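You operate a simulated robot arm through the tools that you are given. There is no shell and no other tool. Be economical: measure what you need, move in short steps, check, and stop when the job is done.

You run a simulated robot arm. Do the job below in one go: nothing can be reset, and whatever is moved stays where it is left.

TASK
Set rail A to gauge block L's size, clamp it and put the block back.
Fine: lay the block in the datum gap before the rail is set; loosen the clamp first.
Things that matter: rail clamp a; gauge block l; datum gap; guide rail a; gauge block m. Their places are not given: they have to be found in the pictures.

The check looks at the end state, three seconds after you hand in, the way a careful person would. Anything else that was tipped, shoved, dropped, spilled or broken makes it a failure.

THE ROBOT
A 7-joint arm with a two-finger parallel gripper, fixed in place. Base frame: the origin is at the foot of the arm, x ahead of it, y to its left, z up. Lengths are in mm, angles in degrees, forces in N, time in s.
Its first joint turns from -66.0 to 66.0 degrees. Payload 2.6 kg.
Tool frame: the origin (TCP) lies between the finger pads and is the grasp point; the fingertips stand 30 mm ahead of it; z points along the fingers, y is the line along which they close. The gripper opens to 94 mm. The fingers are 28 mm wide and 10 mm thick; the gripper's body (50 by 96 mm) begins 55 mm behind the TCP.
Orientation is told as [roll, pitch, yaw] about the base's x, y, z axes, in that order, counted from this pose: with the fingers straight down and closing along the base's y, the tool's x points along the base's -x, its y along +y and its z along -z.

THE INTERFACE
- The arm moves only by the tool apply_moves. Its argument "increments" is text: rows parted by semicolons, each of 7 numbers parted by spaces: the turn, a rotation vector about the tool's x, y, z in units of 45 degrees (1.0 is 45 degrees), then the shift along the tool's x, y, z in units of 200 mm (1.0 is 200 mm), then the finger opening in mm, from 0 to 94. In form: ax ay az dx dy dz claw; .... A call has 1 to 10 rows; each row is the pose to reach, as a shift and turn from the pose commanded when the call began, along the tool's axes at that moment. A call with a number of a shift or a turn outside -1 to 1 is refused whole. Each row takes 0.2 s and may step no farther than 50 mm and 8.6 degrees from the row before; otherwise, or with a gripper value out of range, the whole call is refused. A pose out of reach is approached as far as the arm can. The call stops where the force on the tool passes 40 N (or 10 N more than at its start, if that is more) or the arm is blocked; 0.2 s more then pass. The fingers move at their own pace (about 72 mm/s each) and stop on an object; they squeeze with about 27 N. The grip force told is the motor's: it shows also when the fingers shut on nothing. Time passes only in rows, and 0.2 s behind the last, so rows that repeat a pose let the fingers close. The reply holds the time, the measured pose of the TCP, the force on the tool along the base axes, the opening and the grip force, in the units named above and with some noise.
- Cameras (640 x 400 px; columns grow to the right, rows downward): "scene" is fixed at [-2.7, 413.8, 567.7]; the picture's right is [-0.97, -0.22, 0.00], its down [-0.12, 0.53, -0.84] and it looks along [0.19, -0.82, -0.55] (base axes); focal length 277 px, centre (320, 200). "wrist" rides on the gripper at [-37, 0, -58] in the tool frame; the picture's right is [0.00, -1.00, 0.00], its down [0.97, 0.00, -0.24] and it looks along [0.24, 0.00, 0.97] (tool axes); focal length 218 px, centre (320, 200).
- snapshot(camera): a new picture of that camera. No time passes.
- measure_at(camera, pixels): there is no depth. For up to 12 entries [column, row, z] of the newest picture of that camera ("zoom" is the newest enlarged one), the place [x, y] in the base frame at which the ray of that pixel passes the height z, good to about 2 mm. No time passes.
- enlarge(camera, box): a new picture of the part [left, top, right, bottom] of that camera's present view, enlarged. No time passes.
- hand_in(): hands the job in; it is judged then, once.

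Work in short steps. Measure before you move; look again where a grasp or a placing could have gone wrong, and mend it. You have 80 turns and 34 pictures in all, those below and enlarged ones among them. Open the gripper and draw the arm clear of the work before you hand the job in, unless the task says otherwise; then end with one line.

The tools are called after "Call:" by a JSON object that holds its "fn" and its "kwargs". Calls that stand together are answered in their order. apply_moves: Moves the arm, as the interface text tells. Its arguments: {"type":"object","properties":{"increments":{"type":"string"}},"required":["increments"]} The other tools are called the same way: snapshot (camera) takes a picture; measure_at (camera, pixels) gives the place at which the rays of pixels pass given heights; enlarge (camera, box) takes an enlarged picture of a part of a camera's view; hand_in () hands the job in.

At the start:

```text
time_s: 0.0
eef_pos: [321.7, -164.1, 415.6]
tcp_rot: [-0.1, 0.0, 0.0]
force: [-0.3, -0.5, 0.1]
finger_gap: 94.2
grasp_force: 0.0
```

scene: 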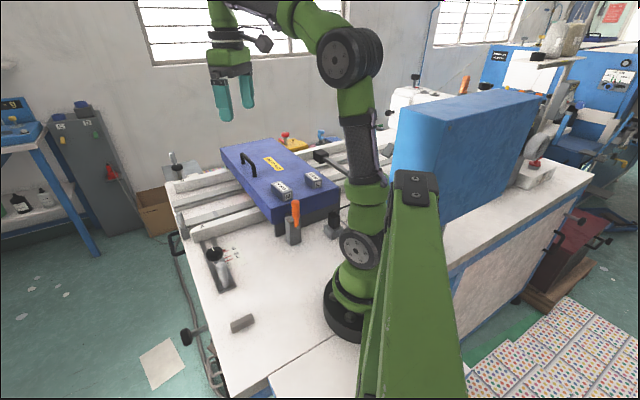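
wrist: 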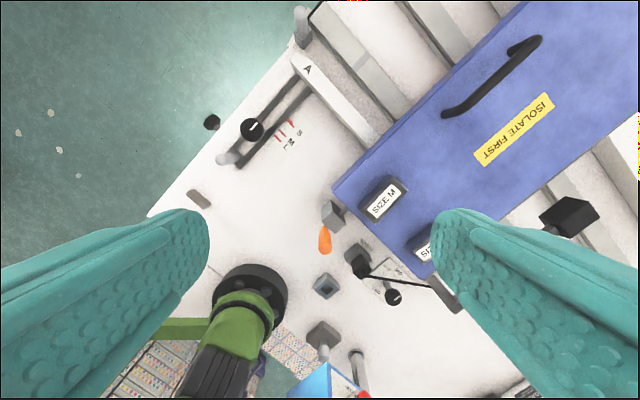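

I see a blue cover with gauge blocks "SIZE M" and another on it, a rail labelled A, and a knob with scale S/M/L at about (250,130) in the wrist view. I enlarge both views to understand the parts.

Call:
{"fn": "enlarge", "kwargs": {"camera": "scene", "box": [160, 130, 360, 255]}}

Call:
{"fn": "enlarge", "kwargs": {"camera": "wrist", "box": [180, 80, 340, 180]}}

Call:
{"fn": "enlarge", "kwargs": {"camera": "scene", "box": [160, 220, 320, 350]}}

Call:
{"fn": "enlarge", "kwargs": {"camera": "wrist", "box": [280, 160, 460, 320]}}

```text
3.20 times, centred on (260, 192) of scene
```

zoom: 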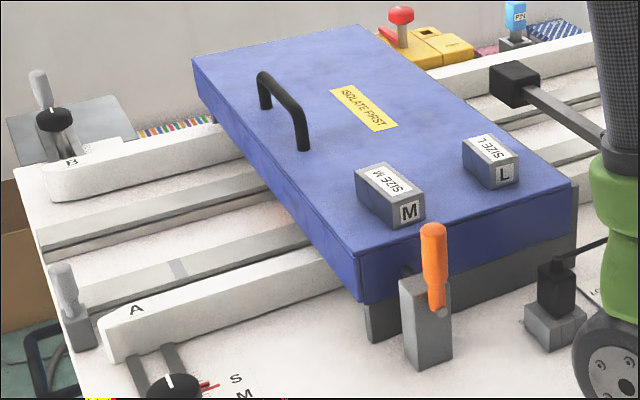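

```text
4.00 times, centred on (260, 130) of wrist
```

zoom: 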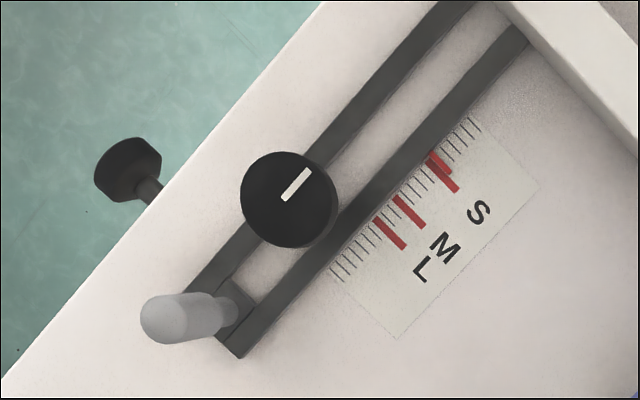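

```text
3.08 times, centred on (240, 285) of scene
```

zoom: 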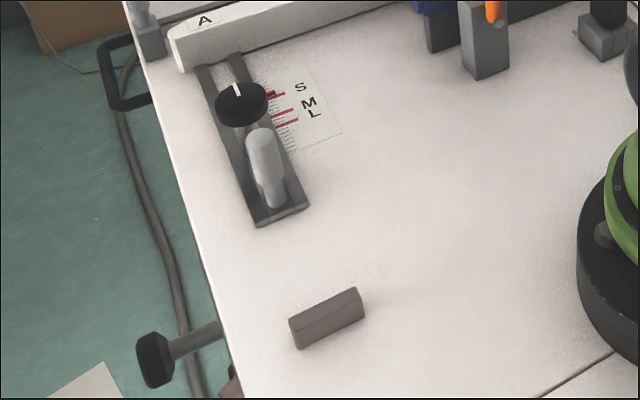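

```text
2.50 times, centred on (370, 240) of wrist
```

zoom: 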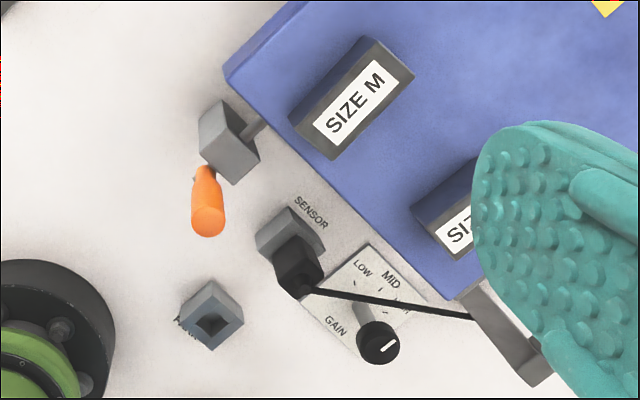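

The rail A, black knob, grey lever and the scale are visible; I measure a number of points for the layout before getting a closer look.

Call:
{"fn": "measure_at", "kwargs": {"camera": "wrist", "pixels": [[251, 130, 140], [228, 158, 140], [307, 68, 140], [375, 145, 140], [302, 25, 140], [242, 167, 115], [295, 85, 120], [200, 200, 130], [330, 212, 150], [382, 202, 200], [425, 242, 200], [510, 75, 200]]}}

Call:
{"fn": "measure_at", "kwargs": {"camera": "scene", "pixels": [[214, 252, 140], [223, 266, 140], [190, 230, 130], [240, 322, 130], [283, 190, 200], [314, 180, 200], [337, 188, 190], [272, 222, 190], [221, 148, 190], [178, 165, 140], [292, 242, 115], [184, 240, 115]]}}

```text
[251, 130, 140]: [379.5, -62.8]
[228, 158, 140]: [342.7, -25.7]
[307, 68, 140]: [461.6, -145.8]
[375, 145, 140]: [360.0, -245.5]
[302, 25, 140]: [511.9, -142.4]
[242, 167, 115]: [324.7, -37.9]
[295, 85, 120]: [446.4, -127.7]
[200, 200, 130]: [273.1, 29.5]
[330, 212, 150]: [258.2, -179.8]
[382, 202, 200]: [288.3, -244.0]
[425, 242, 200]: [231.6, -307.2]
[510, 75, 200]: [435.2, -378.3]
```

```text
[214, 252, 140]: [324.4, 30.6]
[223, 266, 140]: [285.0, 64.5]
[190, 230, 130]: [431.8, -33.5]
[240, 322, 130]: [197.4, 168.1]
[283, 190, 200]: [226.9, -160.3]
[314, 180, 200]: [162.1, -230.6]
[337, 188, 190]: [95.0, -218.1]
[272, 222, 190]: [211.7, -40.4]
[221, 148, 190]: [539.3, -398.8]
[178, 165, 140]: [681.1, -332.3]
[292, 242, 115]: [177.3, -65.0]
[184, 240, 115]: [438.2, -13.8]
```

Triangulating the two cameras puts the table at z≈0 and block M's top at z≈130, so the blocks sit on a raised cover. I move nearer to rail A's end to look closely at the gap.

Call:
{"fn": "apply_moves", "kwargs": {"increments": "0 0 0 -0.15 0.1 0.15 94; 0 0 0 -0.3 0.2 0.3 94; 0 0 0 -0.4 0.3 0.45 94; 0 0 0 -0.5 0.35 0.6 94; 0 0 0 -0.5 0.35 0.6 94"}}

Call:
{"fn": "snapshot", "kwargs": {"camera": "wrist"}}

```text
time_s: 1.2
eef_pos: [421.0, -94.1, 294.7]
tcp_rot: [-0.1, 0.0, 0.0]
force: [-0.4, -0.1, -0.2]
finger_gap: 94.1
grasp_force: 0.0
```

```text
27 pictures are left
```

wrist: 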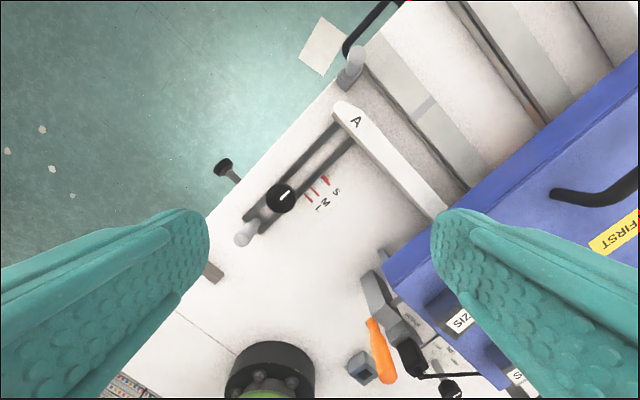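

The rail A end and a post at (352,65) are visible; I enlarge that region and the clamp region.

Call:
{"fn": "enlarge", "kwargs": {"camera": "wrist", "box": [310, 30, 500, 150]}}

Call:
{"fn": "enlarge", "kwargs": {"camera": "wrist", "box": [220, 130, 380, 260]}}

```text
3.33 times, centred on (405, 90) of wrist
```

zoom: 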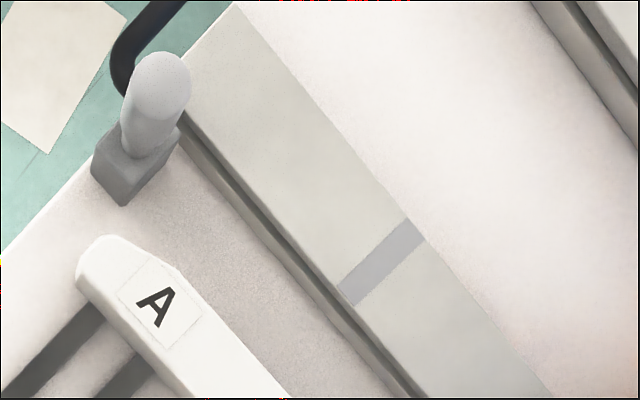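

```text
3.08 times, centred on (300, 195) of wrist
```

zoom: 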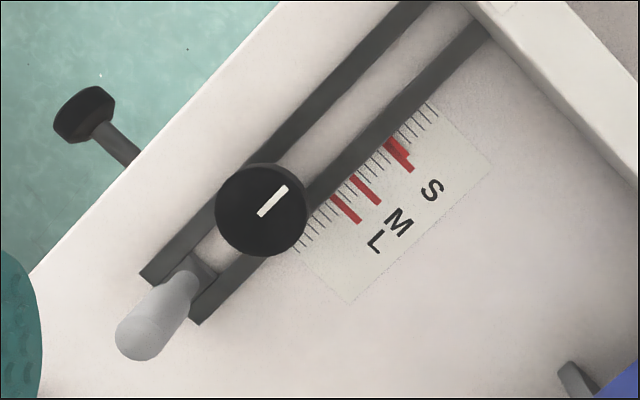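

I triangulate key features by measuring them in both cameras at two heights.

Call:
{"fn": "measure_at", "kwargs": {"camera": "wrist", "pixels": [[356, 121, 0], [356, 121, 100], [281.2, 198.2, 0], [281.2, 198.2, 100], [241.6, 238.8, 0], [241.6, 238.8, 100], [358.5, 52.5, 0], [358.5, 52.5, 100], [318.2, 208, 0], [318.2, 208, 100], [460, 322, 130], [517, 375, 130]]}}

Call:
{"fn": "measure_at", "kwargs": {"camera": "scene", "pixels": [[202.8, 226.4, 0], [202.8, 226.4, 100], [214.4, 252.5, 0], [214.4, 252.5, 100], [221.2, 265.5, 0], [221.2, 265.5, 100], [178.8, 213.9, 0], [178.8, 213.9, 100], [238.4, 257.1, 0], [238.4, 257.1, 100], [281.9, 186, 130], [312.5, 176, 130]]}}

```text
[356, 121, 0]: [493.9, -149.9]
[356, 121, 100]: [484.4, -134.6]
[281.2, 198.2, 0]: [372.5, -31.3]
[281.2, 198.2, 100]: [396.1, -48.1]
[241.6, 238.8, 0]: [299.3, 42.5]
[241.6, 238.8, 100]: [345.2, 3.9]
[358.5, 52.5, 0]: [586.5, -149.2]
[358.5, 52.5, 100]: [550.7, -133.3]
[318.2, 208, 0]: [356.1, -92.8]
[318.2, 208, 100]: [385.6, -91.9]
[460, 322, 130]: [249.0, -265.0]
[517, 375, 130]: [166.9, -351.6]
```

```text
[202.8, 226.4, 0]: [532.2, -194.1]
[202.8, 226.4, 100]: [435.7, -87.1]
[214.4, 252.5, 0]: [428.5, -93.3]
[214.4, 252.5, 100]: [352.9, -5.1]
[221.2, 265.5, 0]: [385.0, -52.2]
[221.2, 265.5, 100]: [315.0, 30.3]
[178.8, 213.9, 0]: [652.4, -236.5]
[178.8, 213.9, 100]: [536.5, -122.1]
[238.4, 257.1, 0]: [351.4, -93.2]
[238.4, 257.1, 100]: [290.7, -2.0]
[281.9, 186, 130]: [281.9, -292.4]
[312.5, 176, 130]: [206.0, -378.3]
```

Triangulation: rail A's top z≈43 at (490,-143), black knob top z≈56 at (386,-42), grey lever top z≈74 at (333,12), end post peg at (557,-136,82). I lower the camera over the knob and lever to understand the clamp.

Call:
{"fn": "apply_moves", "kwargs": {"increments": "0 0 0 0.07 0.09 0.2 94; 0 0 0 0.14 0.18 0.4 94; 0 0 0 0.21 0.27 0.6 94; 0 0 0 0.255 0.32 0.7 94; 0 0 0 0.255 0.32 0.7 94"}}

Call:
{"fn": "snapshot", "kwargs": {"camera": "wrist"}}

```text
time_s: 2.4
eef_pos: [370.8, -30.4, 154.5]
tcp_rot: [0.1, 0.0, 0.0]
force: [0.5, -1.1, 0.6]
finger_gap: 93.9
grasp_force: 0.1
```

```text
24 pictures are left
```

wrist: 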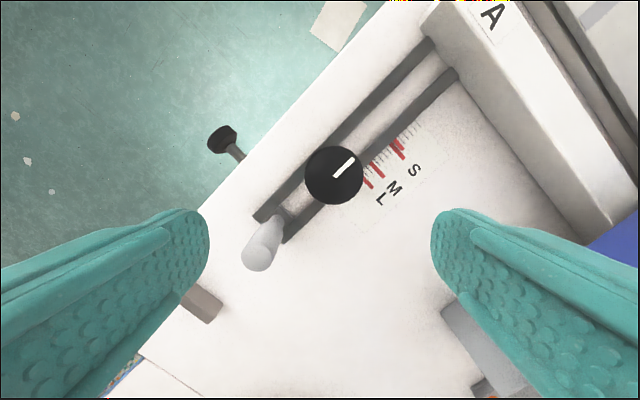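

Call:
{"fn": "enlarge", "kwargs": {"camera": "wrist", "box": [240, 100, 440, 280]}}

Call:
{"fn": "measure_at", "kwargs": {"camera": "wrist", "pixels": [[334, 175, 56], [258, 262, 74], [280, 215, 40], [254, 218, 10], [288, 243, 10], [425, 12, 43], [600, 215, 43], [455, 75, 0], [430, 40, 15], [392, 140, 2], [403, 157, 2], [372, 190, 2]]}}

```text
2.22 times, centred on (340, 190) of wrist
```

zoom: 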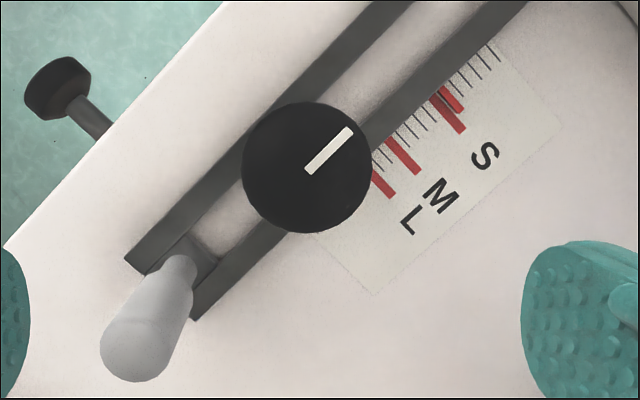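

```text
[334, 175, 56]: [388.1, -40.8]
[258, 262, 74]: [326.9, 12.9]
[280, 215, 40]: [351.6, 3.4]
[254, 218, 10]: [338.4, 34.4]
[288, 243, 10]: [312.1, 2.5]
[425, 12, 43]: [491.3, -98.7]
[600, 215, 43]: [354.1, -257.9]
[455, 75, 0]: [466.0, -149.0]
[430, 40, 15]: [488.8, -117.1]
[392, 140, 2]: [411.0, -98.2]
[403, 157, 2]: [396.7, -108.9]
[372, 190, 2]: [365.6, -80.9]
```

The two dark bars carry the rail's red pointer (now at S) and end in a grey peg (a handle, vertical, near (332,10)); the black knob at (388,-41) with the index line is the clamp. I go look at rail A's inner side and the post for the datum gap.

Call:
{"fn": "apply_moves", "kwargs": {"increments": "0 0 0 -0.13 -0.12 -0.02 94; 0 0 0 -0.26 -0.24 -0.04 94; 0 0 0 -0.39 -0.36 -0.06 94; 0 0 0 -0.52 -0.48 -0.08 94; 0 0 0 -0.65 -0.6 -0.08 94; 0 0 0 -0.65 -0.6 -0.08 94"}}

Call:
{"fn": "snapshot", "kwargs": {"camera": "wrist"}}

```text
time_s: 3.8
eef_pos: [501.2, -150.4, 171.2]
tcp_rot: [0.0, 0.0, 0.0]
force: [0.0, -0.2, 0.4]
finger_gap: 94.0
grasp_force: 0.0
```

```text
22 pictures are left
```

wrist: 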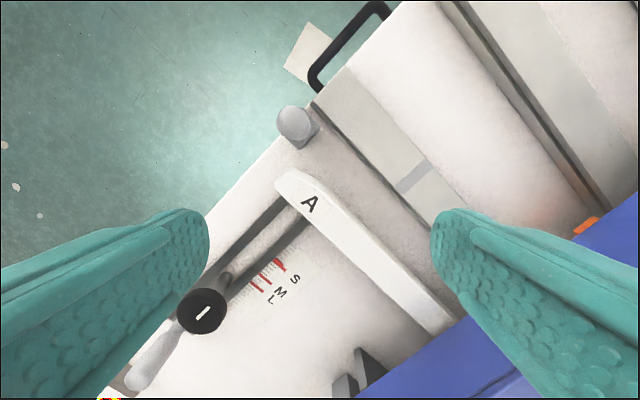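

The gap lies between rail A's inner face and the fixed conveyor edge at (350,140)-(430,220). I enlarge and measure its width.

Call:
{"fn": "enlarge", "kwargs": {"camera": "wrist", "box": [250, 80, 450, 240]}}

Call:
{"fn": "measure_at", "kwargs": {"camera": "wrist", "pixels": [[300, 168, 43], [452, 312, 43], [275, 182, 43], [440, 330, 43], [395, 185, 30], [340, 120, 30], [430, 228, 30], [395, 185, 0], [296, 120, 82], [302, 140, 20], [340, 125, 0], [370, 245, 43]]}}

```text
2.50 times, centred on (350, 160) of wrist
```

zoom: 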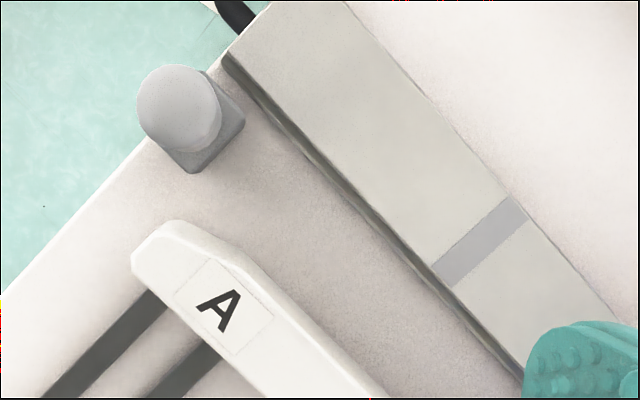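

```text
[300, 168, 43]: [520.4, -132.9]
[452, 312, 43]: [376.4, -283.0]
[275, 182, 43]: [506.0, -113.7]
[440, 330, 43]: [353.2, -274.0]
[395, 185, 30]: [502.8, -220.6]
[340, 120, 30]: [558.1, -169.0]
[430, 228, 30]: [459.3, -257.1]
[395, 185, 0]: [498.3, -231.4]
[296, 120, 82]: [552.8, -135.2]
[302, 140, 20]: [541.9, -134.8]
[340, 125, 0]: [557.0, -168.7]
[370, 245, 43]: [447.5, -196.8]
```

The gap between rail and frame is about 50 mm wide now. Next I look at the blocks on the cover from above.

Call:
{"fn": "apply_moves", "kwargs": {"increments": "0 0 0 0 0 -0.2 94; 0 0 0 0.15 0 -0.4 94; 0 0 0 0.35 -0.05 -0.5 94; 0 0 0 0.55 -0.15 -0.6 94; 0 0 0 0.75 -0.25 -0.6 94; 0 0 0 0.95 -0.35 -0.6 94; 0 0 0 1 -0.45 -0.6 94; 0 0 0 1 -0.45 -0.6 94"}}

Call:
{"fn": "apply_moves", "kwargs": {"increments": "0 0 0 0.15 -0.1 0 94; 0 0 0 0.3 -0.2 0 94; 0 0 0 0.3 -0.2 0 94"}}

Call:
{"fn": "snapshot", "kwargs": {"camera": "wrist"}}

```text
time_s: 5.6
eef_pos: [300.9, -240.8, 290.4]
tcp_rot: [0.0, -0.1, 0.0]
force: [0.3, -0.1, 0.5]
finger_gap: 93.8
grasp_force: 0.1
```

```text
time_s: 6.4
eef_pos: [240.0, -281.6, 292.7]
tcp_rot: [0.0, 0.0, 0.0]
force: [0.6, -0.4, -0.4]
finger_gap: 93.9
grasp_force: 0.0
```

```text
20 pictures are left
```

wrist: 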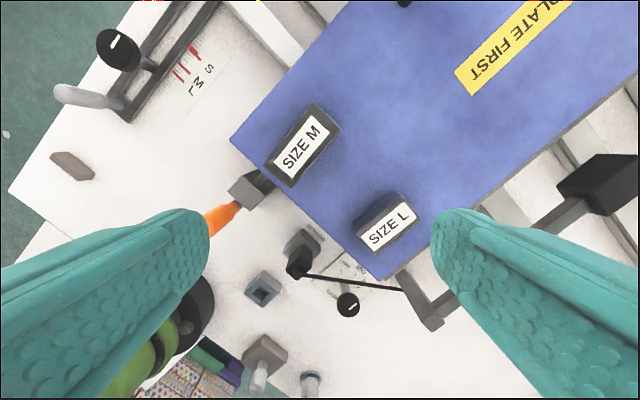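

Block L lies at about (390,222) and block M at (303,147). I enlarge and measure the corners of L.

Call:
{"fn": "enlarge", "kwargs": {"camera": "wrist", "box": [240, 90, 450, 290]}}

Call:
{"fn": "measure_at", "kwargs": {"camera": "wrist", "pixels": [[388, 228, 140], [388, 228, 160], [303, 147, 140], [303, 147, 160], [230, 140, 115], [385, 280, 115]]}}

Call:
{"fn": "measure_at", "kwargs": {"camera": "scene", "pixels": [[313.4, 177, 140], [313.4, 177, 160], [281.9, 186, 140], [281.9, 186, 160], [272, 209, 115], [337, 188, 115]]}}

```text
2.00 times, centred on (345, 190) of wrist
```

zoom: 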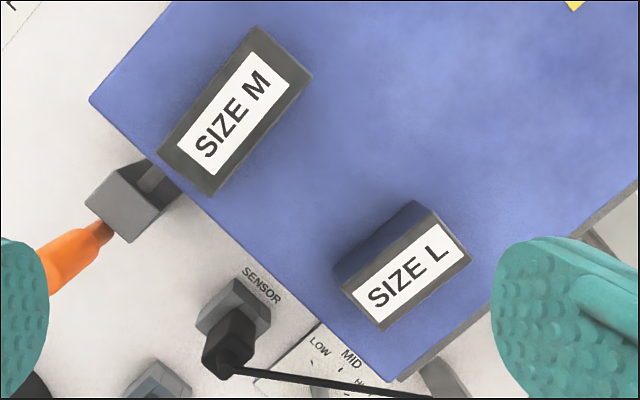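

```text
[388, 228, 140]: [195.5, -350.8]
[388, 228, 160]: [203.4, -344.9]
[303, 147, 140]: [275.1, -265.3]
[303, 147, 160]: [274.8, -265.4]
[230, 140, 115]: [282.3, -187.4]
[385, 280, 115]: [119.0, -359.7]
```

```text
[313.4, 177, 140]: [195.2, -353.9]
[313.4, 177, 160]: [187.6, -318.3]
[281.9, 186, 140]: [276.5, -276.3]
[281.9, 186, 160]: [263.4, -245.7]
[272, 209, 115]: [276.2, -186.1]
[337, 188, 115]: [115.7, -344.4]
```

Call:
{"fn": "measure_at", "kwargs": {"camera": "zoom", "pixels": [[340, 287, 140], [437, 221, 140], [472, 262, 140], [380, 331, 140], [334, 268, 115], [415, 201, 115], [255, 27, 140], [313, 75, 140], [210, 196, 140], [157, 152, 140], [90, 98, 115], [398, 381, 115]]}}

```text
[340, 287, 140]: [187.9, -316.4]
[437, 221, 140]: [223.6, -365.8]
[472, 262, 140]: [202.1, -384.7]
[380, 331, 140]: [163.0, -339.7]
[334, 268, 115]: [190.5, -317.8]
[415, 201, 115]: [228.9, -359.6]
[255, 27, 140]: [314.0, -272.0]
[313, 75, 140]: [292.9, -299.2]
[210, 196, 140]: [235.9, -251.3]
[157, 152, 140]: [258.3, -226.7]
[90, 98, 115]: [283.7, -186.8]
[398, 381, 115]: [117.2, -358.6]
```

L's top face is about 60×31 mm at z≈140, M about 73×33 mm. I need accurate sizes, so I take a closer view over L.

Call:
{"fn": "apply_moves", "kwargs": {"increments": "0 0 0 0.1 -0.16 0.18 94; 0 0 0 0.2 -0.3 0.37 94; 0 0 0 0.2 -0.3 0.37 94"}}

Call:
{"fn": "enlarge", "kwargs": {"camera": "wrist", "box": [220, 80, 420, 280]}}

```text
refused: row 1 steps farther than a row can; nothing moved
```

```text
2.00 times, centred on (320, 180) of wrist
```

zoom: 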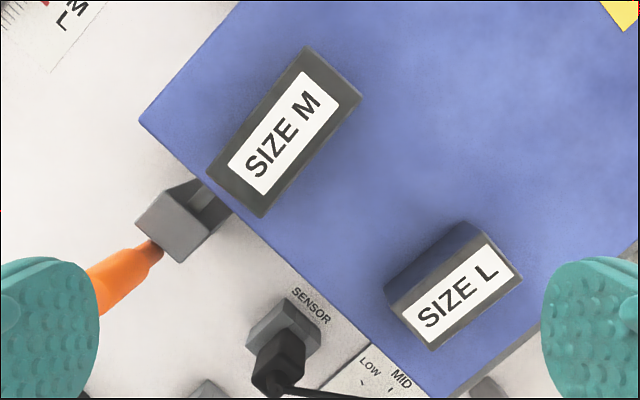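

The step was too large; I repeat with smaller rows.

Call:
{"fn": "apply_moves", "kwargs": {"increments": "0 0 0 0.07 -0.1 0.12 94; 0 0 0 0.14 -0.2 0.24 94; 0 0 0 0.2 -0.3 0.37 94; 0 0 0 0.2 -0.3 0.37 94"}}

Call:
{"fn": "enlarge", "kwargs": {"camera": "wrist", "box": [200, 20, 440, 260]}}

```text
time_s: 7.4
eef_pos: [199.8, -341.0, 217.2]
tcp_rot: [0.1, 0.0, 0.0]
force: [0.0, -0.2, -0.8]
finger_gap: 94.1
grasp_force: 0.0
```

```text
1.67 times, centred on (320, 140) of wrist
```

zoom: 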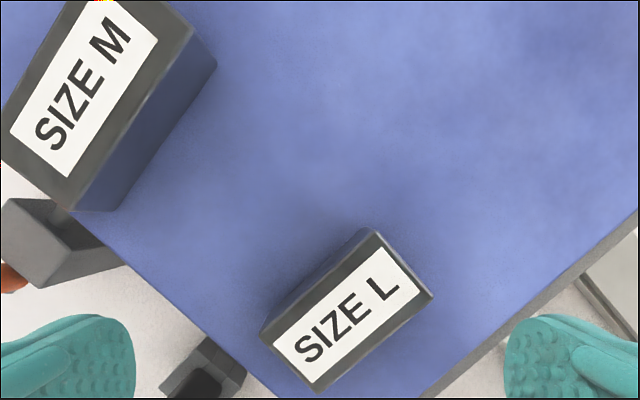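

Call:
{"fn": "measure_at", "kwargs": {"camera": "zoom", "pixels": [[262, 336, 140], [374, 233, 140], [433, 296, 140], [318, 394, 140], [70, 208, 140], [2, 134, 140], [195, 28, 140], [70, 208, 150], [195, 28, 150], [2, 134, 150], [115, 210, 115], [217, 65, 115]]}}

```text
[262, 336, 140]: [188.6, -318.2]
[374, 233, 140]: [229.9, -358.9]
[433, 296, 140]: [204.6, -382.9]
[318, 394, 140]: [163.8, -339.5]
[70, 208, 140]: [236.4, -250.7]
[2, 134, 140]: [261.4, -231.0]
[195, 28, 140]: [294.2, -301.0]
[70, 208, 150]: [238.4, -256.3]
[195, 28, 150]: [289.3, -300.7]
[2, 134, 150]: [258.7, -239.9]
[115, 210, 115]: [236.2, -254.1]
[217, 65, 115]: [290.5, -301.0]
```

Key insight: the brown bar near (249,92) sits square to the slide ~100 mm from the bar ends; moving from S to M/L marks (28/42.5 mm) gives ~72/58 mm, precisely the lengths of M and L. So the datum gap is between the slide's peg end and that bar. First I travel to the clamp knob at (388,-41) to loosen it.

Call:
{"fn": "apply_moves", "kwargs": {"increments": "0 0 0 -0.02 0.05 -0.18 94; 0 0 0 -0.14 0.22 -0.18 94; 0 0 0 -0.26 0.41 -0.18 94; 0 0 0 -0.38 0.6 -0.18 94; 0 0 0 -0.5 0.79 -0.18 94; 0 0 0 -0.62 0.98 -0.18 94; 0 0 0 -0.62 0.98 -0.18 94"}}

Call:
{"fn": "apply_moves", "kwargs": {"increments": "0 0 0 -0.1 0.15 0.1 94; 0 0 0 -0.2 0.32 0.2 94; 0 0 0 -0.32 0.52 0.25 94; 0 0 0 -0.32 0.52 0.45 94; 0 0 0 -0.32 0.52 0.45 94"}}

Call:
{"fn": "snapshot", "kwargs": {"camera": "wrist"}}

```text
time_s: 9.0
eef_pos: [326.3, -144.4, 253.4]
tcp_rot: [0.0, 0.0, 0.0]
force: [-0.1, 0.0, 0.2]
finger_gap: 93.9
grasp_force: 0.0
```

```text
time_s: 10.2
eef_pos: [389.3, -41.1, 162.7]
tcp_rot: [0.0, 0.1, 0.1]
force: [0.1, -0.2, 0.0]
finger_gap: 94.0
grasp_force: 0.0
```

```text
16 pictures are left
```

wrist: 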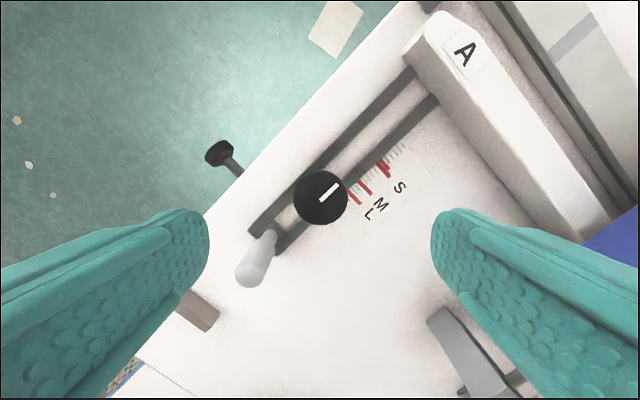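

The knob is centred under the tool. I measure the brown datum bar's face and the slide end, then descend on the knob.

Call:
{"fn": "measure_at", "kwargs": {"camera": "wrist", "pixels": [[320, 197, 56], [177, 313, 20], [210, 331, 20], [218, 318, 20], [184, 293, 20], [250, 230, 15], [280, 254, 15], [415, 40, 43], [580, 245, 43], [405, 72, 10], [440, 98, 10], [252, 268, 74]]}}

Call:
{"fn": "enlarge", "kwargs": {"camera": "wrist", "box": [160, 200, 320, 340]}}

Call:
{"fn": "apply_moves", "kwargs": {"increments": "0 0 0 0 0 0.15 70; 0 0 0 0 0 0.3 70; 0 0 0 0 0 0.46 70; 0 0 0 0 0 0.46 70"}}

```text
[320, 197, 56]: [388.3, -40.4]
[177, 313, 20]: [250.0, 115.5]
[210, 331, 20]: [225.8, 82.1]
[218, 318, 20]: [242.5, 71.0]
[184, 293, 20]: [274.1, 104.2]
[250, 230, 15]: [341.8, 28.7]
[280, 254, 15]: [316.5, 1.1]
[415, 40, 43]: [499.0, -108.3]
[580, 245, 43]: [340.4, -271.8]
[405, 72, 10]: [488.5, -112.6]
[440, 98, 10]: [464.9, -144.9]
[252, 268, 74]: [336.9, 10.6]
```

```text
2.86 times, centred on (240, 270) of wrist
```

zoom: 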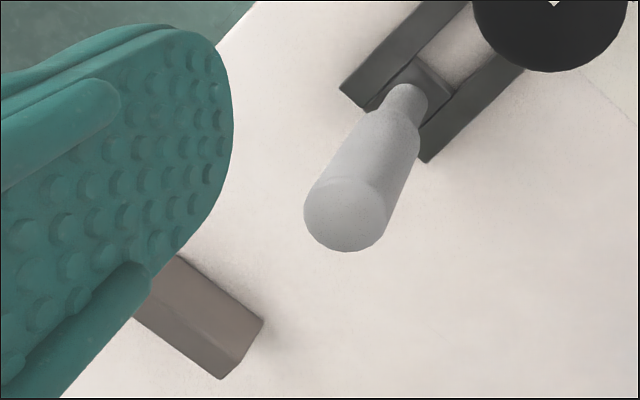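

```text
time_s: 11.2
eef_pos: [388.3, -41.2, 70.8]
tcp_rot: [0.0, 0.0, 0.0]
force: [-0.1, -0.3, -0.4]
finger_gap: 70.0
grasp_force: 0.1
```

Tool is around the knob (gap 70, z 71). I close on it and turn 45° counter-clockwise (seen from above).

Call:
{"fn": "apply_moves", "kwargs": {"increments": "0 0 0 0 0 0 36; 0 0 0 0 0 0 30; 0 0 0 0 0 0 30; 0 0 0 0 0 0 30"}}

Call:
{"fn": "apply_moves", "kwargs": {"increments": "0 0 -0.17 0 0 0 30; 0 0 -0.34 0 0 0 30; 0 0 -0.51 0 0 0 30; 0 0 -0.68 0 0 0 30; 0 0 -0.84 0 0 0 30; 0 0 -1 0 0 0 30; 0 0 -1 0 0 0 30"}}

```text
time_s: 12.2
eef_pos: [388.3, -41.1, 71.1]
tcp_rot: [0.1, 0.0, 0.1]
force: [1.6, 6.3, -6.6]
finger_gap: 41.3
grasp_force: 45.3
```

```text
time_s: 13.8
eef_pos: [387.8, -38.4, 71.9]
tcp_rot: [0.1, 0.0, 45.2]
force: [2.7, 21.2, -14.0]
finger_gap: 41.1
grasp_force: 45.2
```

It turned 45°; the side force is moderate. I turn another 45° in the same direction.

Call:
{"fn": "apply_moves", "kwargs": {"increments": "0 0 -0.17 0 0 0 30; 0 0 -0.34 0 0 0 30; 0 0 -0.51 0 0 0 30; 0 0 -0.68 0 0 0 30; 0 0 -0.84 0 0 0 30; 0 0 -1 0 0 0 30; 0 0 -1 0 0 0 30"}}

Call:
{"fn": "snapshot", "kwargs": {"camera": "wrist"}}

```text
time_s: 15.4
eef_pos: [386.7, -38.8, 70.3]
tcp_rot: [0.3, -0.2, 90.1]
force: [-20.0, 24.8, 1.6]
finger_gap: 41.3
grasp_force: 44.8
```

```text
14 pictures are left
```

wrist: 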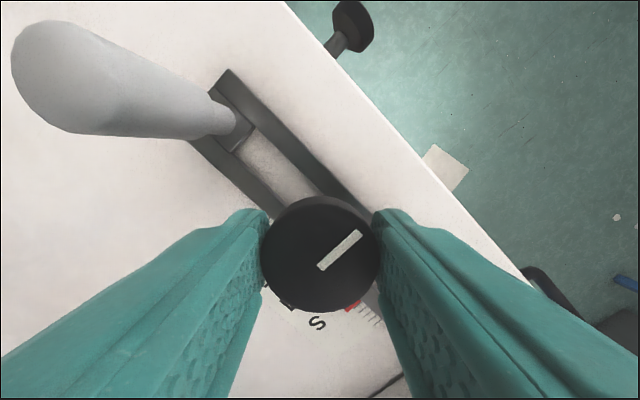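

The knob turned 90° with the fingers (its line is still up-right in the turned view). I release, rise, turn to the slide's direction and go above the peg.

Call:
{"fn": "apply_moves", "kwargs": {"increments": "0 0 0 0 0 0 70; 0 0 0 0 0 0 80; 0 0 0 0 0 -0.2 80; 0 0 0 0 0 -0.4 80; 0 0 0.17 -0.09 0.09 -0.4 80; 0 0 0.34 -0.18 0.18 -0.4 80; 0 0 0.51 -0.265 0.275 -0.4 80; 0 0 0.68 -0.265 0.275 -0.4 80; 0 0 0.85 -0.265 0.275 -0.4 80; 0 0 0.967 -0.265 0.275 -0.4 80"}}

Call:
{"fn": "snapshot", "kwargs": {"camera": "wrist"}}

```text
time_s: 17.6
eef_pos: [333.7, 13.4, 151.7]
tcp_rot: [0.0, 0.0, 46.5]
force: [0.1, -0.5, 0.1]
finger_gap: 79.9
grasp_force: 0.0
```

```text
13 pictures are left
```

wrist: 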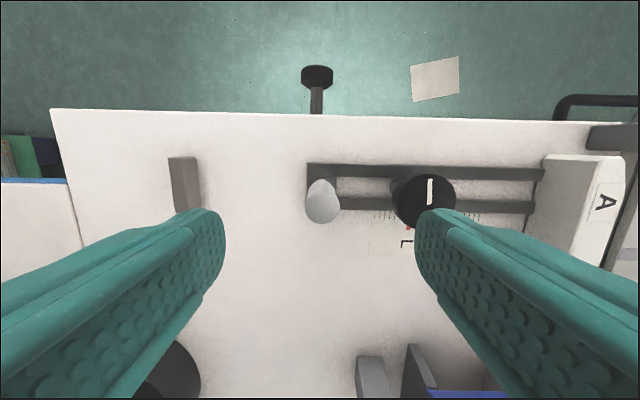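

View is now square with the slide. I measure the peg, the slide end, and datum bar here.

Call:
{"fn": "measure_at", "kwargs": {"camera": "wrist", "pixels": [[322, 208, 74], [310, 165, 15], [307, 208, 15], [540, 172, 15], [200, 157, 20], [200, 205, 20], [196, 157, 0], [170, 158, 20], [423, 200, 56]]}}

Call:
{"fn": "enlarge", "kwargs": {"camera": "wrist", "box": [150, 130, 370, 260]}}

```text
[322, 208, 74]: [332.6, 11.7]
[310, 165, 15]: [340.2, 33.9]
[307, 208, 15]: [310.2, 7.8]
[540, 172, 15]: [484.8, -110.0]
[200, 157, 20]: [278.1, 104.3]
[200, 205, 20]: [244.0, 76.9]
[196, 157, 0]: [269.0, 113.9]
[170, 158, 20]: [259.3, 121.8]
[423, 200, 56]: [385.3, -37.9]
```

```text
2.91 times, centred on (260, 195) of wrist
```

zoom: 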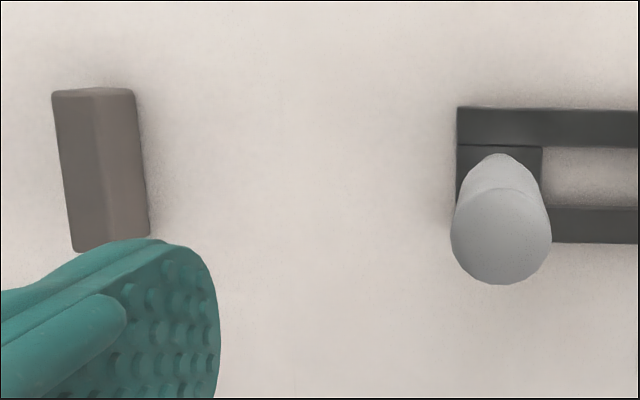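

Slide direction is 135°, slide end to datum ≈95–100 mm. The long axis of L is also ≈135°, so the block is gripped across its width with yaw -45. I rise and travel toward block L.

Call:
{"fn": "apply_moves", "kwargs": {"increments": "0 0 0 0 0 -0.24 80; 0 0 0.16 0.05 -0.02 -0.45 80; 0 0 0.32 0.2 -0.08 -0.5 80; 0 0 0.48 0.36 -0.15 -0.5 80; 0 0 0.64 0.54 -0.22 -0.5 80; 0 0 0.8 0.72 -0.3 -0.5 80; 0 0 0.92 0.9 -0.375 -0.5 80; 0 0 1 0.9 -0.375 -0.5 80; 0 0 1 0.9 -0.375 -0.5 80"}}

```text
time_s: 19.6
eef_pos: [263.9, -168.9, 252.0]
tcp_rot: [0.0, 0.0, 1.4]
force: [0.0, 1.0, -0.5]
finger_gap: 80.0
grasp_force: 0.2
```

Call:
{"fn": "apply_moves", "kwargs": {"increments": "0 0 0.16 0.06 -0.16 0 80; 0 0 0.32 0.13 -0.32 0 80; 0 0 0.48 0.2 -0.48 0 80; 0 0 0.64 0.27 -0.64 0 80; 0 0 0.8 0.33 -0.8 0 80; 0 0 0.92 0.363 -0.896 0 80; 0 0 1 0.363 -0.896 0.15 80; 0 0 1 0.363 -0.896 0.15 80"}}

Call:
{"fn": "snapshot", "kwargs": {"camera": "wrist"}}

```text
time_s: 21.4
eef_pos: [196.7, -349.7, 221.1]
tcp_rot: [0.0, 0.0, -43.5]
force: [-0.5, 0.4, 0.0]
finger_gap: 79.9
grasp_force: 0.0
```

```text
11 pictures are left
```

wrist: 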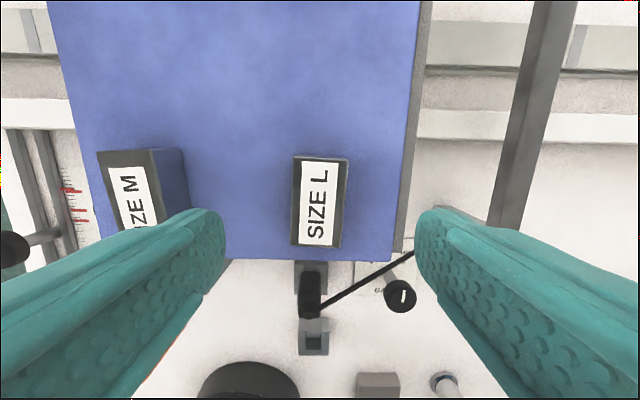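

Call:
{"fn": "measure_at", "kwargs": {"camera": "wrist", "pixels": [[297, 160, 140], [348, 162, 140], [341, 247, 140], [291, 244, 140], [294, 154, 115]]}}

```text
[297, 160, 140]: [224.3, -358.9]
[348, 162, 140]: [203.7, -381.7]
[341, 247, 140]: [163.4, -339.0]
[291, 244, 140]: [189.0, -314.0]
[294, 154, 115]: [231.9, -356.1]
```

L's centre is (195.3,-348.8), its axis about -47°. I adjust 3° of yaw, descend to z≈149 and close across its width.

Call:
{"fn": "apply_moves", "kwargs": {"increments": "0 0 0.07 0.009 0 0.12 70; 0 0 0.07 0.009 0 0.24 60; 0 0 0.07 0.009 0 0.355 60; 0 0 0.07 0.009 0 0.355 60"}}

Call:
{"fn": "apply_moves", "kwargs": {"increments": "0 0 0 0 0 0 40; 0 0 0 0 0 0 25; 0 0 0 0 0 0 22; 0 0 0 0 0 0 22"}}

```text
time_s: 22.4
eef_pos: [196.2, -348.2, 149.9]
tcp_rot: [0.0, 0.0, -46.6]
force: [-0.2, -0.1, -0.4]
finger_gap: 59.9
grasp_force: 0.2
```

```text
time_s: 23.4
eef_pos: [194.7, -349.4, 149.0]
tcp_rot: [0.0, 0.0, -46.6]
force: [1.5, 0.2, 0.1]
finger_gap: 35.1
grasp_force: 27.1
```

Gripped (gap 35.1). I lift and carry toward the datum gap.

Call:
{"fn": "apply_moves", "kwargs": {"increments": "0 0 0 0 0 -0.22 22; 0 0 0 0 0 -0.45 22; 0 0 0 0.128 0.185 -0.5 22; 0 0 0 0.256 0.37 -0.5 22; 0 0 0 0.384 0.555 -0.5 22; 0 0 0 0.512 0.74 -0.5 22; 0 0 0 0.64 0.925 -0.5 22; 0 0 0 0.64 0.925 -0.5 22"}}

```text
time_s: 25.2
eef_pos: [241.1, -128.5, 251.2]
tcp_rot: [0.0, 0.0, -46.7]
force: [0.5, 0.5, -5.1]
finger_gap: 35.1
grasp_force: 26.5
```

Call:
{"fn": "apply_moves", "kwargs": {"increments": "0 0 -0.035 0.12 0.18 0 22; 0 0 -0.035 0.24 0.36 0 22; 0 0 -0.035 0.36 0.53 0 22; 0 0 -0.035 0.46 0.68 0 22; 0 0 -0.035 0.555 0.81 0 22; 0 0 -0.035 0.555 0.81 0.25 22; 0 0 -0.035 0.555 0.81 0.5 22; 0 0 -0.035 0.555 0.81 0.65 22; 0 0 -0.035 0.555 0.81 0.65 22"}}

Call:
{"fn": "snapshot", "kwargs": {"camera": "wrist"}}

```text
time_s: 27.2
eef_pos: [283.7, 63.3, 120.5]
tcp_rot: [0.0, 0.0, -45.2]
force: [-0.4, 0.6, -4.8]
finger_gap: 34.8
grasp_force: 27.3
```

```text
10 pictures are left
```

wrist: 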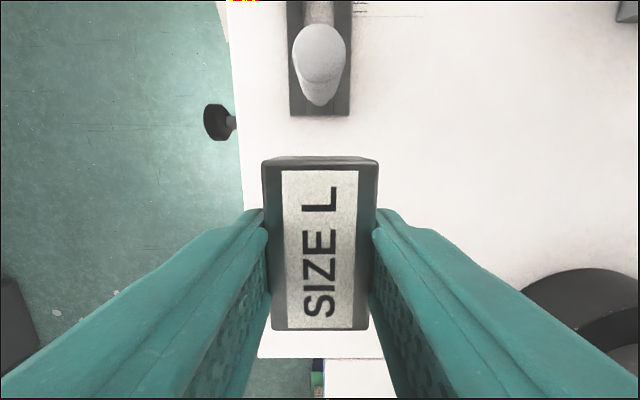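

The block is aligned laterally with the slide. I shift 10 mm toward the peg to clear both ends, and descend until contact.

Call:
{"fn": "apply_moves", "kwargs": {"increments": "0 0 0 -0.05 0 0.15 22; 0 0 0 -0.05 0 0.3 22; 0 0 0 -0.05 0 0.38 22; 0 0 0 -0.05 0 0.41 22; 0 0 0 -0.05 0 0.41 22"}}

Call:
{"fn": "snapshot", "kwargs": {"camera": "scene"}}

```text
time_s: 28.4
eef_pos: [291.6, 55.6, 37.9]
tcp_rot: [-0.1, 0.0, -45.1]
force: [0.2, -0.5, -5.1]
finger_gap: 34.8
grasp_force: 26.8
```

```text
9 pictures are left
```

scene: 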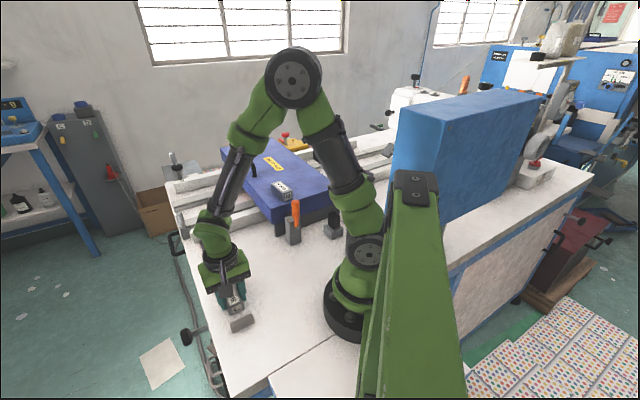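

Block is just above the table beside the datum bar. I lower in small steps, looking for contact.

Call:
{"fn": "apply_moves", "kwargs": {"increments": "0 0 0 0 0 0.008 22; 0 0 0 0 0 0.016 22; 0 0 0 0 0 0.016 22"}}

Call:
{"fn": "enlarge", "kwargs": {"camera": "scene", "box": [190, 270, 290, 340]}}

```text
time_s: 29.2
eef_pos: [290.8, 55.6, 35.3]
tcp_rot: [0.0, 0.0, -45.0]
force: [-0.2, -0.1, -4.6]
finger_gap: 34.9
grasp_force: 27.0
```

```text
5.71 times, centred on (240, 305) of scene
```

zoom: 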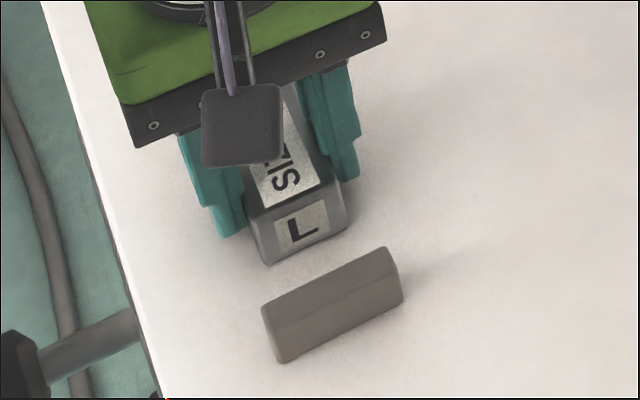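

Call:
{"fn": "apply_moves", "kwargs": {"increments": "0 0 0 0 0 0.005 22; 0 0 0 0 0 0.01 22; 0 0 0 0 0 0.015 22; 0 0 0 0 0 0.015 22"}}

```text
time_s: 29.9
eef_pos: [290.5, 54.7, 33.7]
tcp_rot: [0.0, 0.0, -45.2]
force: [-2.2, 0.5, 4.6]
finger_gap: 34.9
grasp_force: 26.7
stopped in row 3: the force on the tool passed its limit (the readings are from after the stop); the commanded pose is now the measured one
```

Contact with the table at z≈33.7. I slide the block gently along the tool x toward the datum bar until it touches.

Call:
{"fn": "apply_moves", "kwargs": {"increments": "0 0 0 0 0 -0.004 22; 0 0 0 0.02 0 -0.004 22; 0 0 0 0.04 0 -0.004 22; 0 0 0 0.055 0 -0.004 22; 0 0 0 0.07 0 -0.004 22; 0 0 0 0.08 0 -0.004 22; 0 0 0 0.09 0 -0.004 22; 0 0 0 0.1 0 -0.004 22; 0 0 0 0.11 0 -0.004 22"}}

```text
time_s: 31.9
eef_pos: [275.5, 72.1, 35.5]
tcp_rot: [0.0, 0.0, -45.2]
force: [-0.4, -0.7, -5.2]
finger_gap: 34.9
grasp_force: 26.8
```

No contact yet; I continue a few mm more in small steps.

Call:
{"fn": "apply_moves", "kwargs": {"increments": "0 0 0 0.007 0 0 22; 0 0 0 0.014 0 0 22; 0 0 0 0.021 0 0 22; 0 0 0 0.028 0 0 22; 0 0 0 0.035 0 0 22; 0 0 0 0.042 0 0 22; 0 0 0 0.05 0 0 22"}}

```text
time_s: 33.5
eef_pos: [270.2, 77.4, 37.4]
tcp_rot: [0.2, -0.1, -45.1]
force: [10.5, -17.4, -4.4]
finger_gap: 34.9
grasp_force: 27.1
```

Contact with the datum (≈20 N). I back off slightly, lower onto the table and release.

Call:
{"fn": "apply_moves", "kwargs": {"increments": "0 0 0 -0.012 0 0 22; 0 0 0 -0.012 0 0.004 22; 0 0 0 -0.012 0 0.008 22; 0 0 0 -0.012 0 0.008 22"}}

```text
time_s: 34.5
eef_pos: [269.9, 77.6, 34.2]
tcp_rot: [0.1, 0.1, -45.3]
force: [-1.8, -0.4, 5.4]
finger_gap: 34.9
grasp_force: 27.0
stopped in row 4: the force on the tool passed its limit (the readings are from after the stop); the commanded pose is now the measured one
```

Block is on the table. I release, rise, and travel above the peg, turning toward yaw 45.

Call:
{"fn": "apply_moves", "kwargs": {"increments": "0 0 0 0 0 0 50; 0 0 0 0 0 0 60; 0 0 0 0 0 -0.2 60; 0 0 0 0 0 -0.4 60; 0 0 -0.17 -0.1 0 -0.58 60; 0 0 -0.34 -0.25 0 -0.58 60; 0 0 -0.51 -0.4 0 -0.58 60; 0 0 -0.68 -0.455 -0.01 -0.58 60; 0 0 -0.85 -0.455 -0.01 -0.58 60; 0 0 -1 -0.455 -0.01 -0.58 60"}}

Call:
{"fn": "apply_moves", "kwargs": {"increments": "0 0 -0.17 0 0 0 60; 0 0 -0.34 0 0 0 60; 0 0 -0.51 0 0 0 60; 0 0 -0.68 0 0 0 60; 0 0 -0.85 0 0 0 60; 0 0 -1 0 0 0 60; 0 0 -1 0 0 0 60"}}

Call:
{"fn": "snapshot", "kwargs": {"camera": "wrist"}}

```text
time_s: 36.7
eef_pos: [332.0, 10.4, 150.5]
tcp_rot: [0.0, 0.0, -0.1]
force: [-0.3, 0.1, 0.0]
finger_gap: 60.2
grasp_force: 0.0
```

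```text
time_s: 38.3
eef_pos: [332.2, 11.6, 150.2]
tcp_rot: [0.1, 0.0, 44.7]
force: [0.1, 0.0, -0.9]
finger_gap: 60.0
grasp_force: 0.0
```

```text
7 pictures are left
```

wrist: 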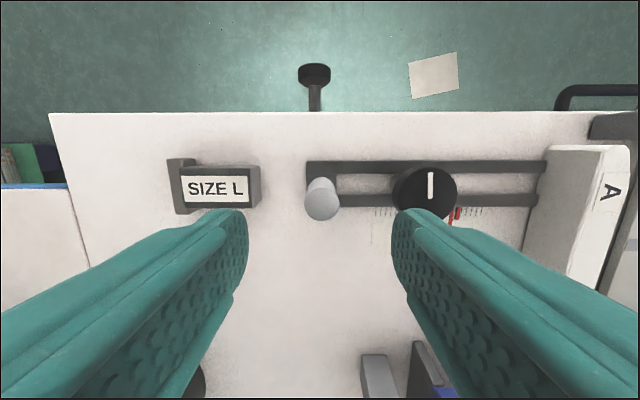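

The block sits flush to the datum bar; the peg is centred between the fingers. I descend and grip the peg.

Call:
{"fn": "apply_moves", "kwargs": {"increments": "0 0 0 0 0 0.12 60; 0 0 0 0 0 0.24 60; 0 0 0 0 0 0.36 60; 0 0 0 0 0 0.37 40; 0 0 0 0 0 0.37 20; 0 0 0 0 0 0.37 8; 0 0 0 0 0 0.37 8"}}

```text
time_s: 39.9
eef_pos: [332.5, 11.7, 76.5]
tcp_rot: [0.0, -0.1, 44.7]
force: [3.1, -2.4, -6.2]
finger_gap: 21.8
grasp_force: 45.1
```

Peg gripped (21.8 mm). I pull along +tool y (toward the datum) by 12 mm as a test.

Call:
{"fn": "apply_moves", "kwargs": {"increments": "0 0 0 0 0.015 0 8; 0 0 0 0 0.03 0 8; 0 0 0 0 0.045 0 8; 0 0 0 0 0.06 0 8; 0 0 0 0 0.06 0 8"}}

```text
time_s: 41.1
eef_pos: [324.1, 21.4, 76.7]
tcp_rot: [0.1, -0.1, 44.9]
force: [10.8, 5.1, -22.3]
finger_gap: 21.9
grasp_force: 44.8
```

It follows with low force — the clamp is loose. I continue 26 mm more.

Call:
{"fn": "apply_moves", "kwargs": {"increments": "0 0 0 0 0.02 0 8; 0 0 0 0 0.04 0 8; 0 0 0 0 0.06 0 8; 0 0 0 0 0.08 0 8; 0 0 0 0 0.1 0 8; 0 0 0 0 0.115 0 8; 0 0 0 0 0.13 0 8; 0 0 0 0 0.13 0 8"}}

```text
time_s: 42.9
eef_pos: [303.9, 38.9, 76.6]
tcp_rot: [0.1, -0.1, 44.7]
force: [8.0, 4.4, -17.0]
finger_gap: 21.5
grasp_force: 44.9
```

Moved 39 mm without contact. I take 1 mm steps until the block is touched.

Call:
{"fn": "apply_moves", "kwargs": {"increments": "0 0 0 0 0.006 0 8; 0 0 0 0 0.012 0 8; 0 0 0 0 0.018 0 8; 0 0 0 0 0.024 0 8; 0 0 0 0 0.03 0 8; 0 0 0 0 0.03 0 8"}}

```text
time_s: 44.3
eef_pos: [301.4, 42.9, 75.8]
tcp_rot: [-0.1, -0.1, 44.7]
force: [18.7, -2.1, -23.2]
finger_gap: 21.6
grasp_force: 44.7
```

Slide-direction resistance rose from ~2 to ~15 N, suggesting contact. I press a little more to confirm.

Call:
{"fn": "apply_moves", "kwargs": {"increments": "0 0 0 0 0.006 0 8; 0 0 0 0 0.012 0 8; 0 0 0 0 0.012 0 8"}}

Call:
{"fn": "snapshot", "kwargs": {"camera": "wrist"}}

```text
time_s: 44.8
eef_pos: [301.5, 41.6, 76.5]
tcp_rot: [-0.2, -0.2, 44.5]
force: [5.0, -0.9, -3.3]
finger_gap: 21.7
grasp_force: 45.6
stopped in row 2: the force on the tool passed its limit (the readings are from after the stop); the commanded pose is now the measured one
```

```text
6 pictures are left
```

wrist: 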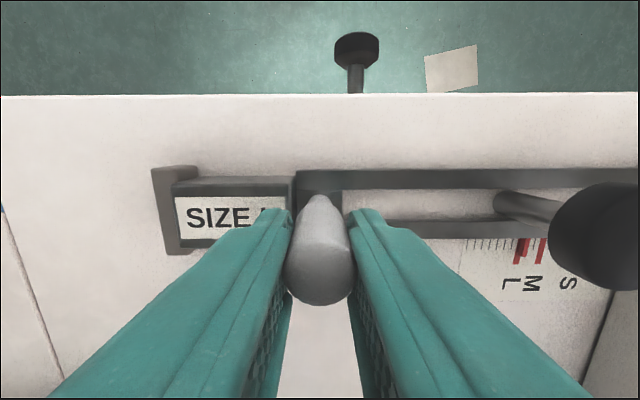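

The bar ends meet the block and the red pointer is at L. I open gently and rise, then check the contact.

Call:
{"fn": "apply_moves", "kwargs": {"increments": "0 0 0 0 0 0 24; 0 0 0 0 0 0 40; 0 0 0 0 0 0 56; 0 0 0 0 0 -0.15 56; 0 0 0 0 0 -0.35 56; 0 0 0 -0 0 -0.4 56; 0 0 0 0 0 -0.4 56"}}

Call:
{"fn": "enlarge", "kwargs": {"camera": "wrist", "box": [160, 130, 460, 290]}}

```text
time_s: 46.4
eef_pos: [301.4, 41.3, 156.9]
tcp_rot: [-0.2, -0.2, 44.8]
force: [-0.2, 0.6, 0.2]
finger_gap: 56.0
grasp_force: 0.0
```

```text
2.13 times, centred on (310, 210) of wrist
```

zoom: 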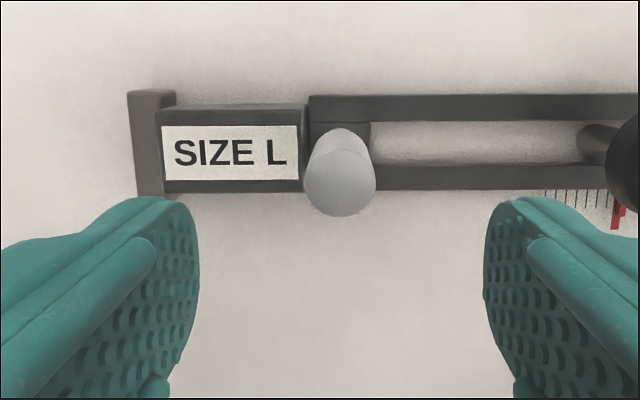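

Block is seated snugly between datum and slide end. Now I go to the knob at yaw 90 to turn it back clockwise 90°.

Call:
{"fn": "apply_moves", "kwargs": {"increments": "0 0 -0.17 0 -0.1 0 70; 0 0 -0.34 0 -0.22 0 70; 0 0 -0.51 0 -0.34 0 70; 0 0 -0.68 -0.02 -0.46 0 70; 0 0 -0.85 -0.02 -0.58 0 70; 0 0 -1 -0.02 -0.58 0 70; 0 0 -1 -0.02 -0.58 0 70"}}

Call:
{"fn": "apply_moves", "kwargs": {"increments": "0 0 0 0 0 0.15 70; 0 0 0 0 0 0.3 70; 0 0 0 0 0 0.425 70; 0 0 0 0 0 0.425 70; 0 0 0 0 0 0.425 50; 0 0 0 0 0 0.425 34; 0 0 0 0 0 0.425 30; 0 0 0 0 0 0.425 30"}}

```text
time_s: 48.0
eef_pos: [384.3, -38.3, 157.1]
tcp_rot: [-0.3, 0.0, 89.8]
force: [-0.4, 0.1, 0.9]
finger_gap: 70.0
grasp_force: 0.0
```

```text
time_s: 49.8
eef_pos: [387.2, -38.5, 72.2]
tcp_rot: [-0.3, 0.0, 89.7]
force: [0.9, 0.5, -5.2]
finger_gap: 41.5
grasp_force: 44.8
```

Gripped with little side force. I turn clockwise 90° in two calls.

Call:
{"fn": "apply_moves", "kwargs": {"increments": "0 0 0.17 0 0 0 30; 0 0 0.34 0 0 0 30; 0 0 0.51 0 0 0 30; 0 0 0.68 0 0 0 30; 0 0 0.84 0 0 0 30; 0 0 1 0 0 0 30; 0 0 1 0 0 0 30"}}

Call:
{"fn": "apply_moves", "kwargs": {"increments": "0 0 0.17 0 0 0 30; 0 0 0.34 0 0 0 30; 0 0 0.51 0 0 0 30; 0 0 0.68 0 0 0 30; 0 0 0.84 0 0 0 30; 0 0 1 0 0 0 30; 0 0 1 0 0 0 30"}}

```text
time_s: 51.4
eef_pos: [387.9, -38.9, 71.5]
tcp_rot: [-0.6, -0.3, 44.6]
force: [24.8, -9.8, -21.4]
finger_gap: 41.7
grasp_force: 45.0
```

```text
time_s: 52.6
eef_pos: [389.2, -39.6, 72.0]
tcp_rot: [-0.5, -0.6, 11.0]
force: [0.9, -0.3, -2.3]
finger_gap: 41.4
grasp_force: 44.5
stopped in row 5: the force on the tool passed its limit (the readings are from after the stop); the commanded pose is now the measured one
```

The force limit stopped it at yaw 11; I continue the remaining turn from the re-zeroed pose.

Call:
{"fn": "apply_moves", "kwargs": {"increments": "0 0 0.08 0 0 0 30; 0 0 0.16 0 0 0 30; 0 0 0.24 0 0 0 30; 0 0 0.27 0 0 0 30"}}

Call:
{"fn": "snapshot", "kwargs": {"camera": "wrist"}}

```text
time_s: 53.6
eef_pos: [388.1, -40.5, 72.4]
tcp_rot: [-0.3, -0.8, -1.4]
force: [-7.3, -3.4, 6.5]
finger_gap: 41.6
grasp_force: 45.8
```

```text
4 pictures are left
```

wrist: 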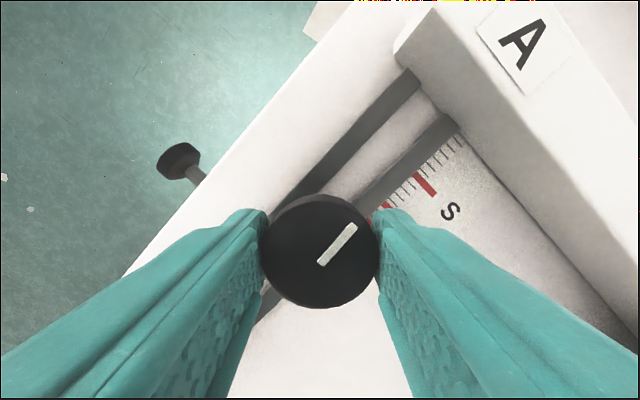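

The knob's line is back at its original angle. I release, rise, correct the slight tilt and travel over the block with yaw -45.

Call:
{"fn": "apply_moves", "kwargs": {"increments": "0 0 0 0 0 0 60; 0 0 0 0 0 0 70; 0 0 0 0 0 -0.2 70; -0.007 0.018 0 0 0 -0.4 70; -0.007 0.018 0 0.1 0.1 -0.4 70; -0.007 0.018 0 0.22 0.21 -0.4 70; -0.007 0.018 0 0.35 0.33 -0.4 70; -0.007 0.018 0 0.48 0.45 -0.4 70; -0.007 0.018 0 0.604 0.575 -0.4 70; -0.007 0.018 0 0.604 0.575 -0.4 70"}}

Call:
{"fn": "apply_moves", "kwargs": {"increments": "0 0 0.17 0 0 0 70; 0 0 0.34 0 0 0 70; 0 0 0.51 0 0 0 70; 0 0 0.68 0 0 0 70; 0 0 0.85 0 0 0 70; 0 0 0.975 0 0 0 70; 0 0 0.975 0 0 0 70"}}

Call:
{"fn": "snapshot", "kwargs": {"camera": "wrist"}}

```text
time_s: 55.8
eef_pos: [268.2, 79.0, 150.9]
tcp_rot: [0.1, -0.1, -1.3]
force: [-0.1, 0.0, 0.7]
finger_gap: 69.9
grasp_force: 0.0
```

```text
time_s: 57.4
eef_pos: [269.1, 79.0, 150.7]
tcp_rot: [0.1, 0.0, -45.2]
force: [0.6, 0.5, -0.2]
finger_gap: 69.8
grasp_force: 0.2
```

```text
3 pictures are left
```

wrist: 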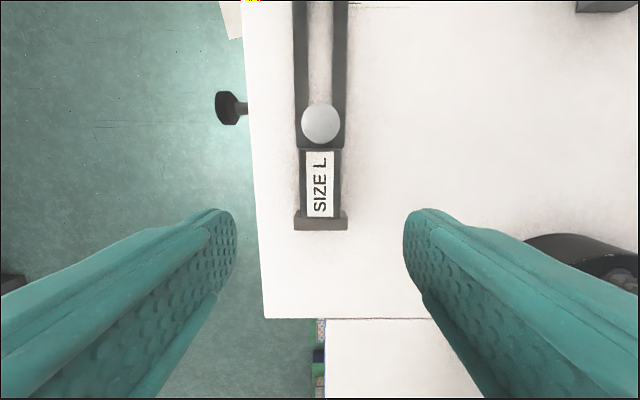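

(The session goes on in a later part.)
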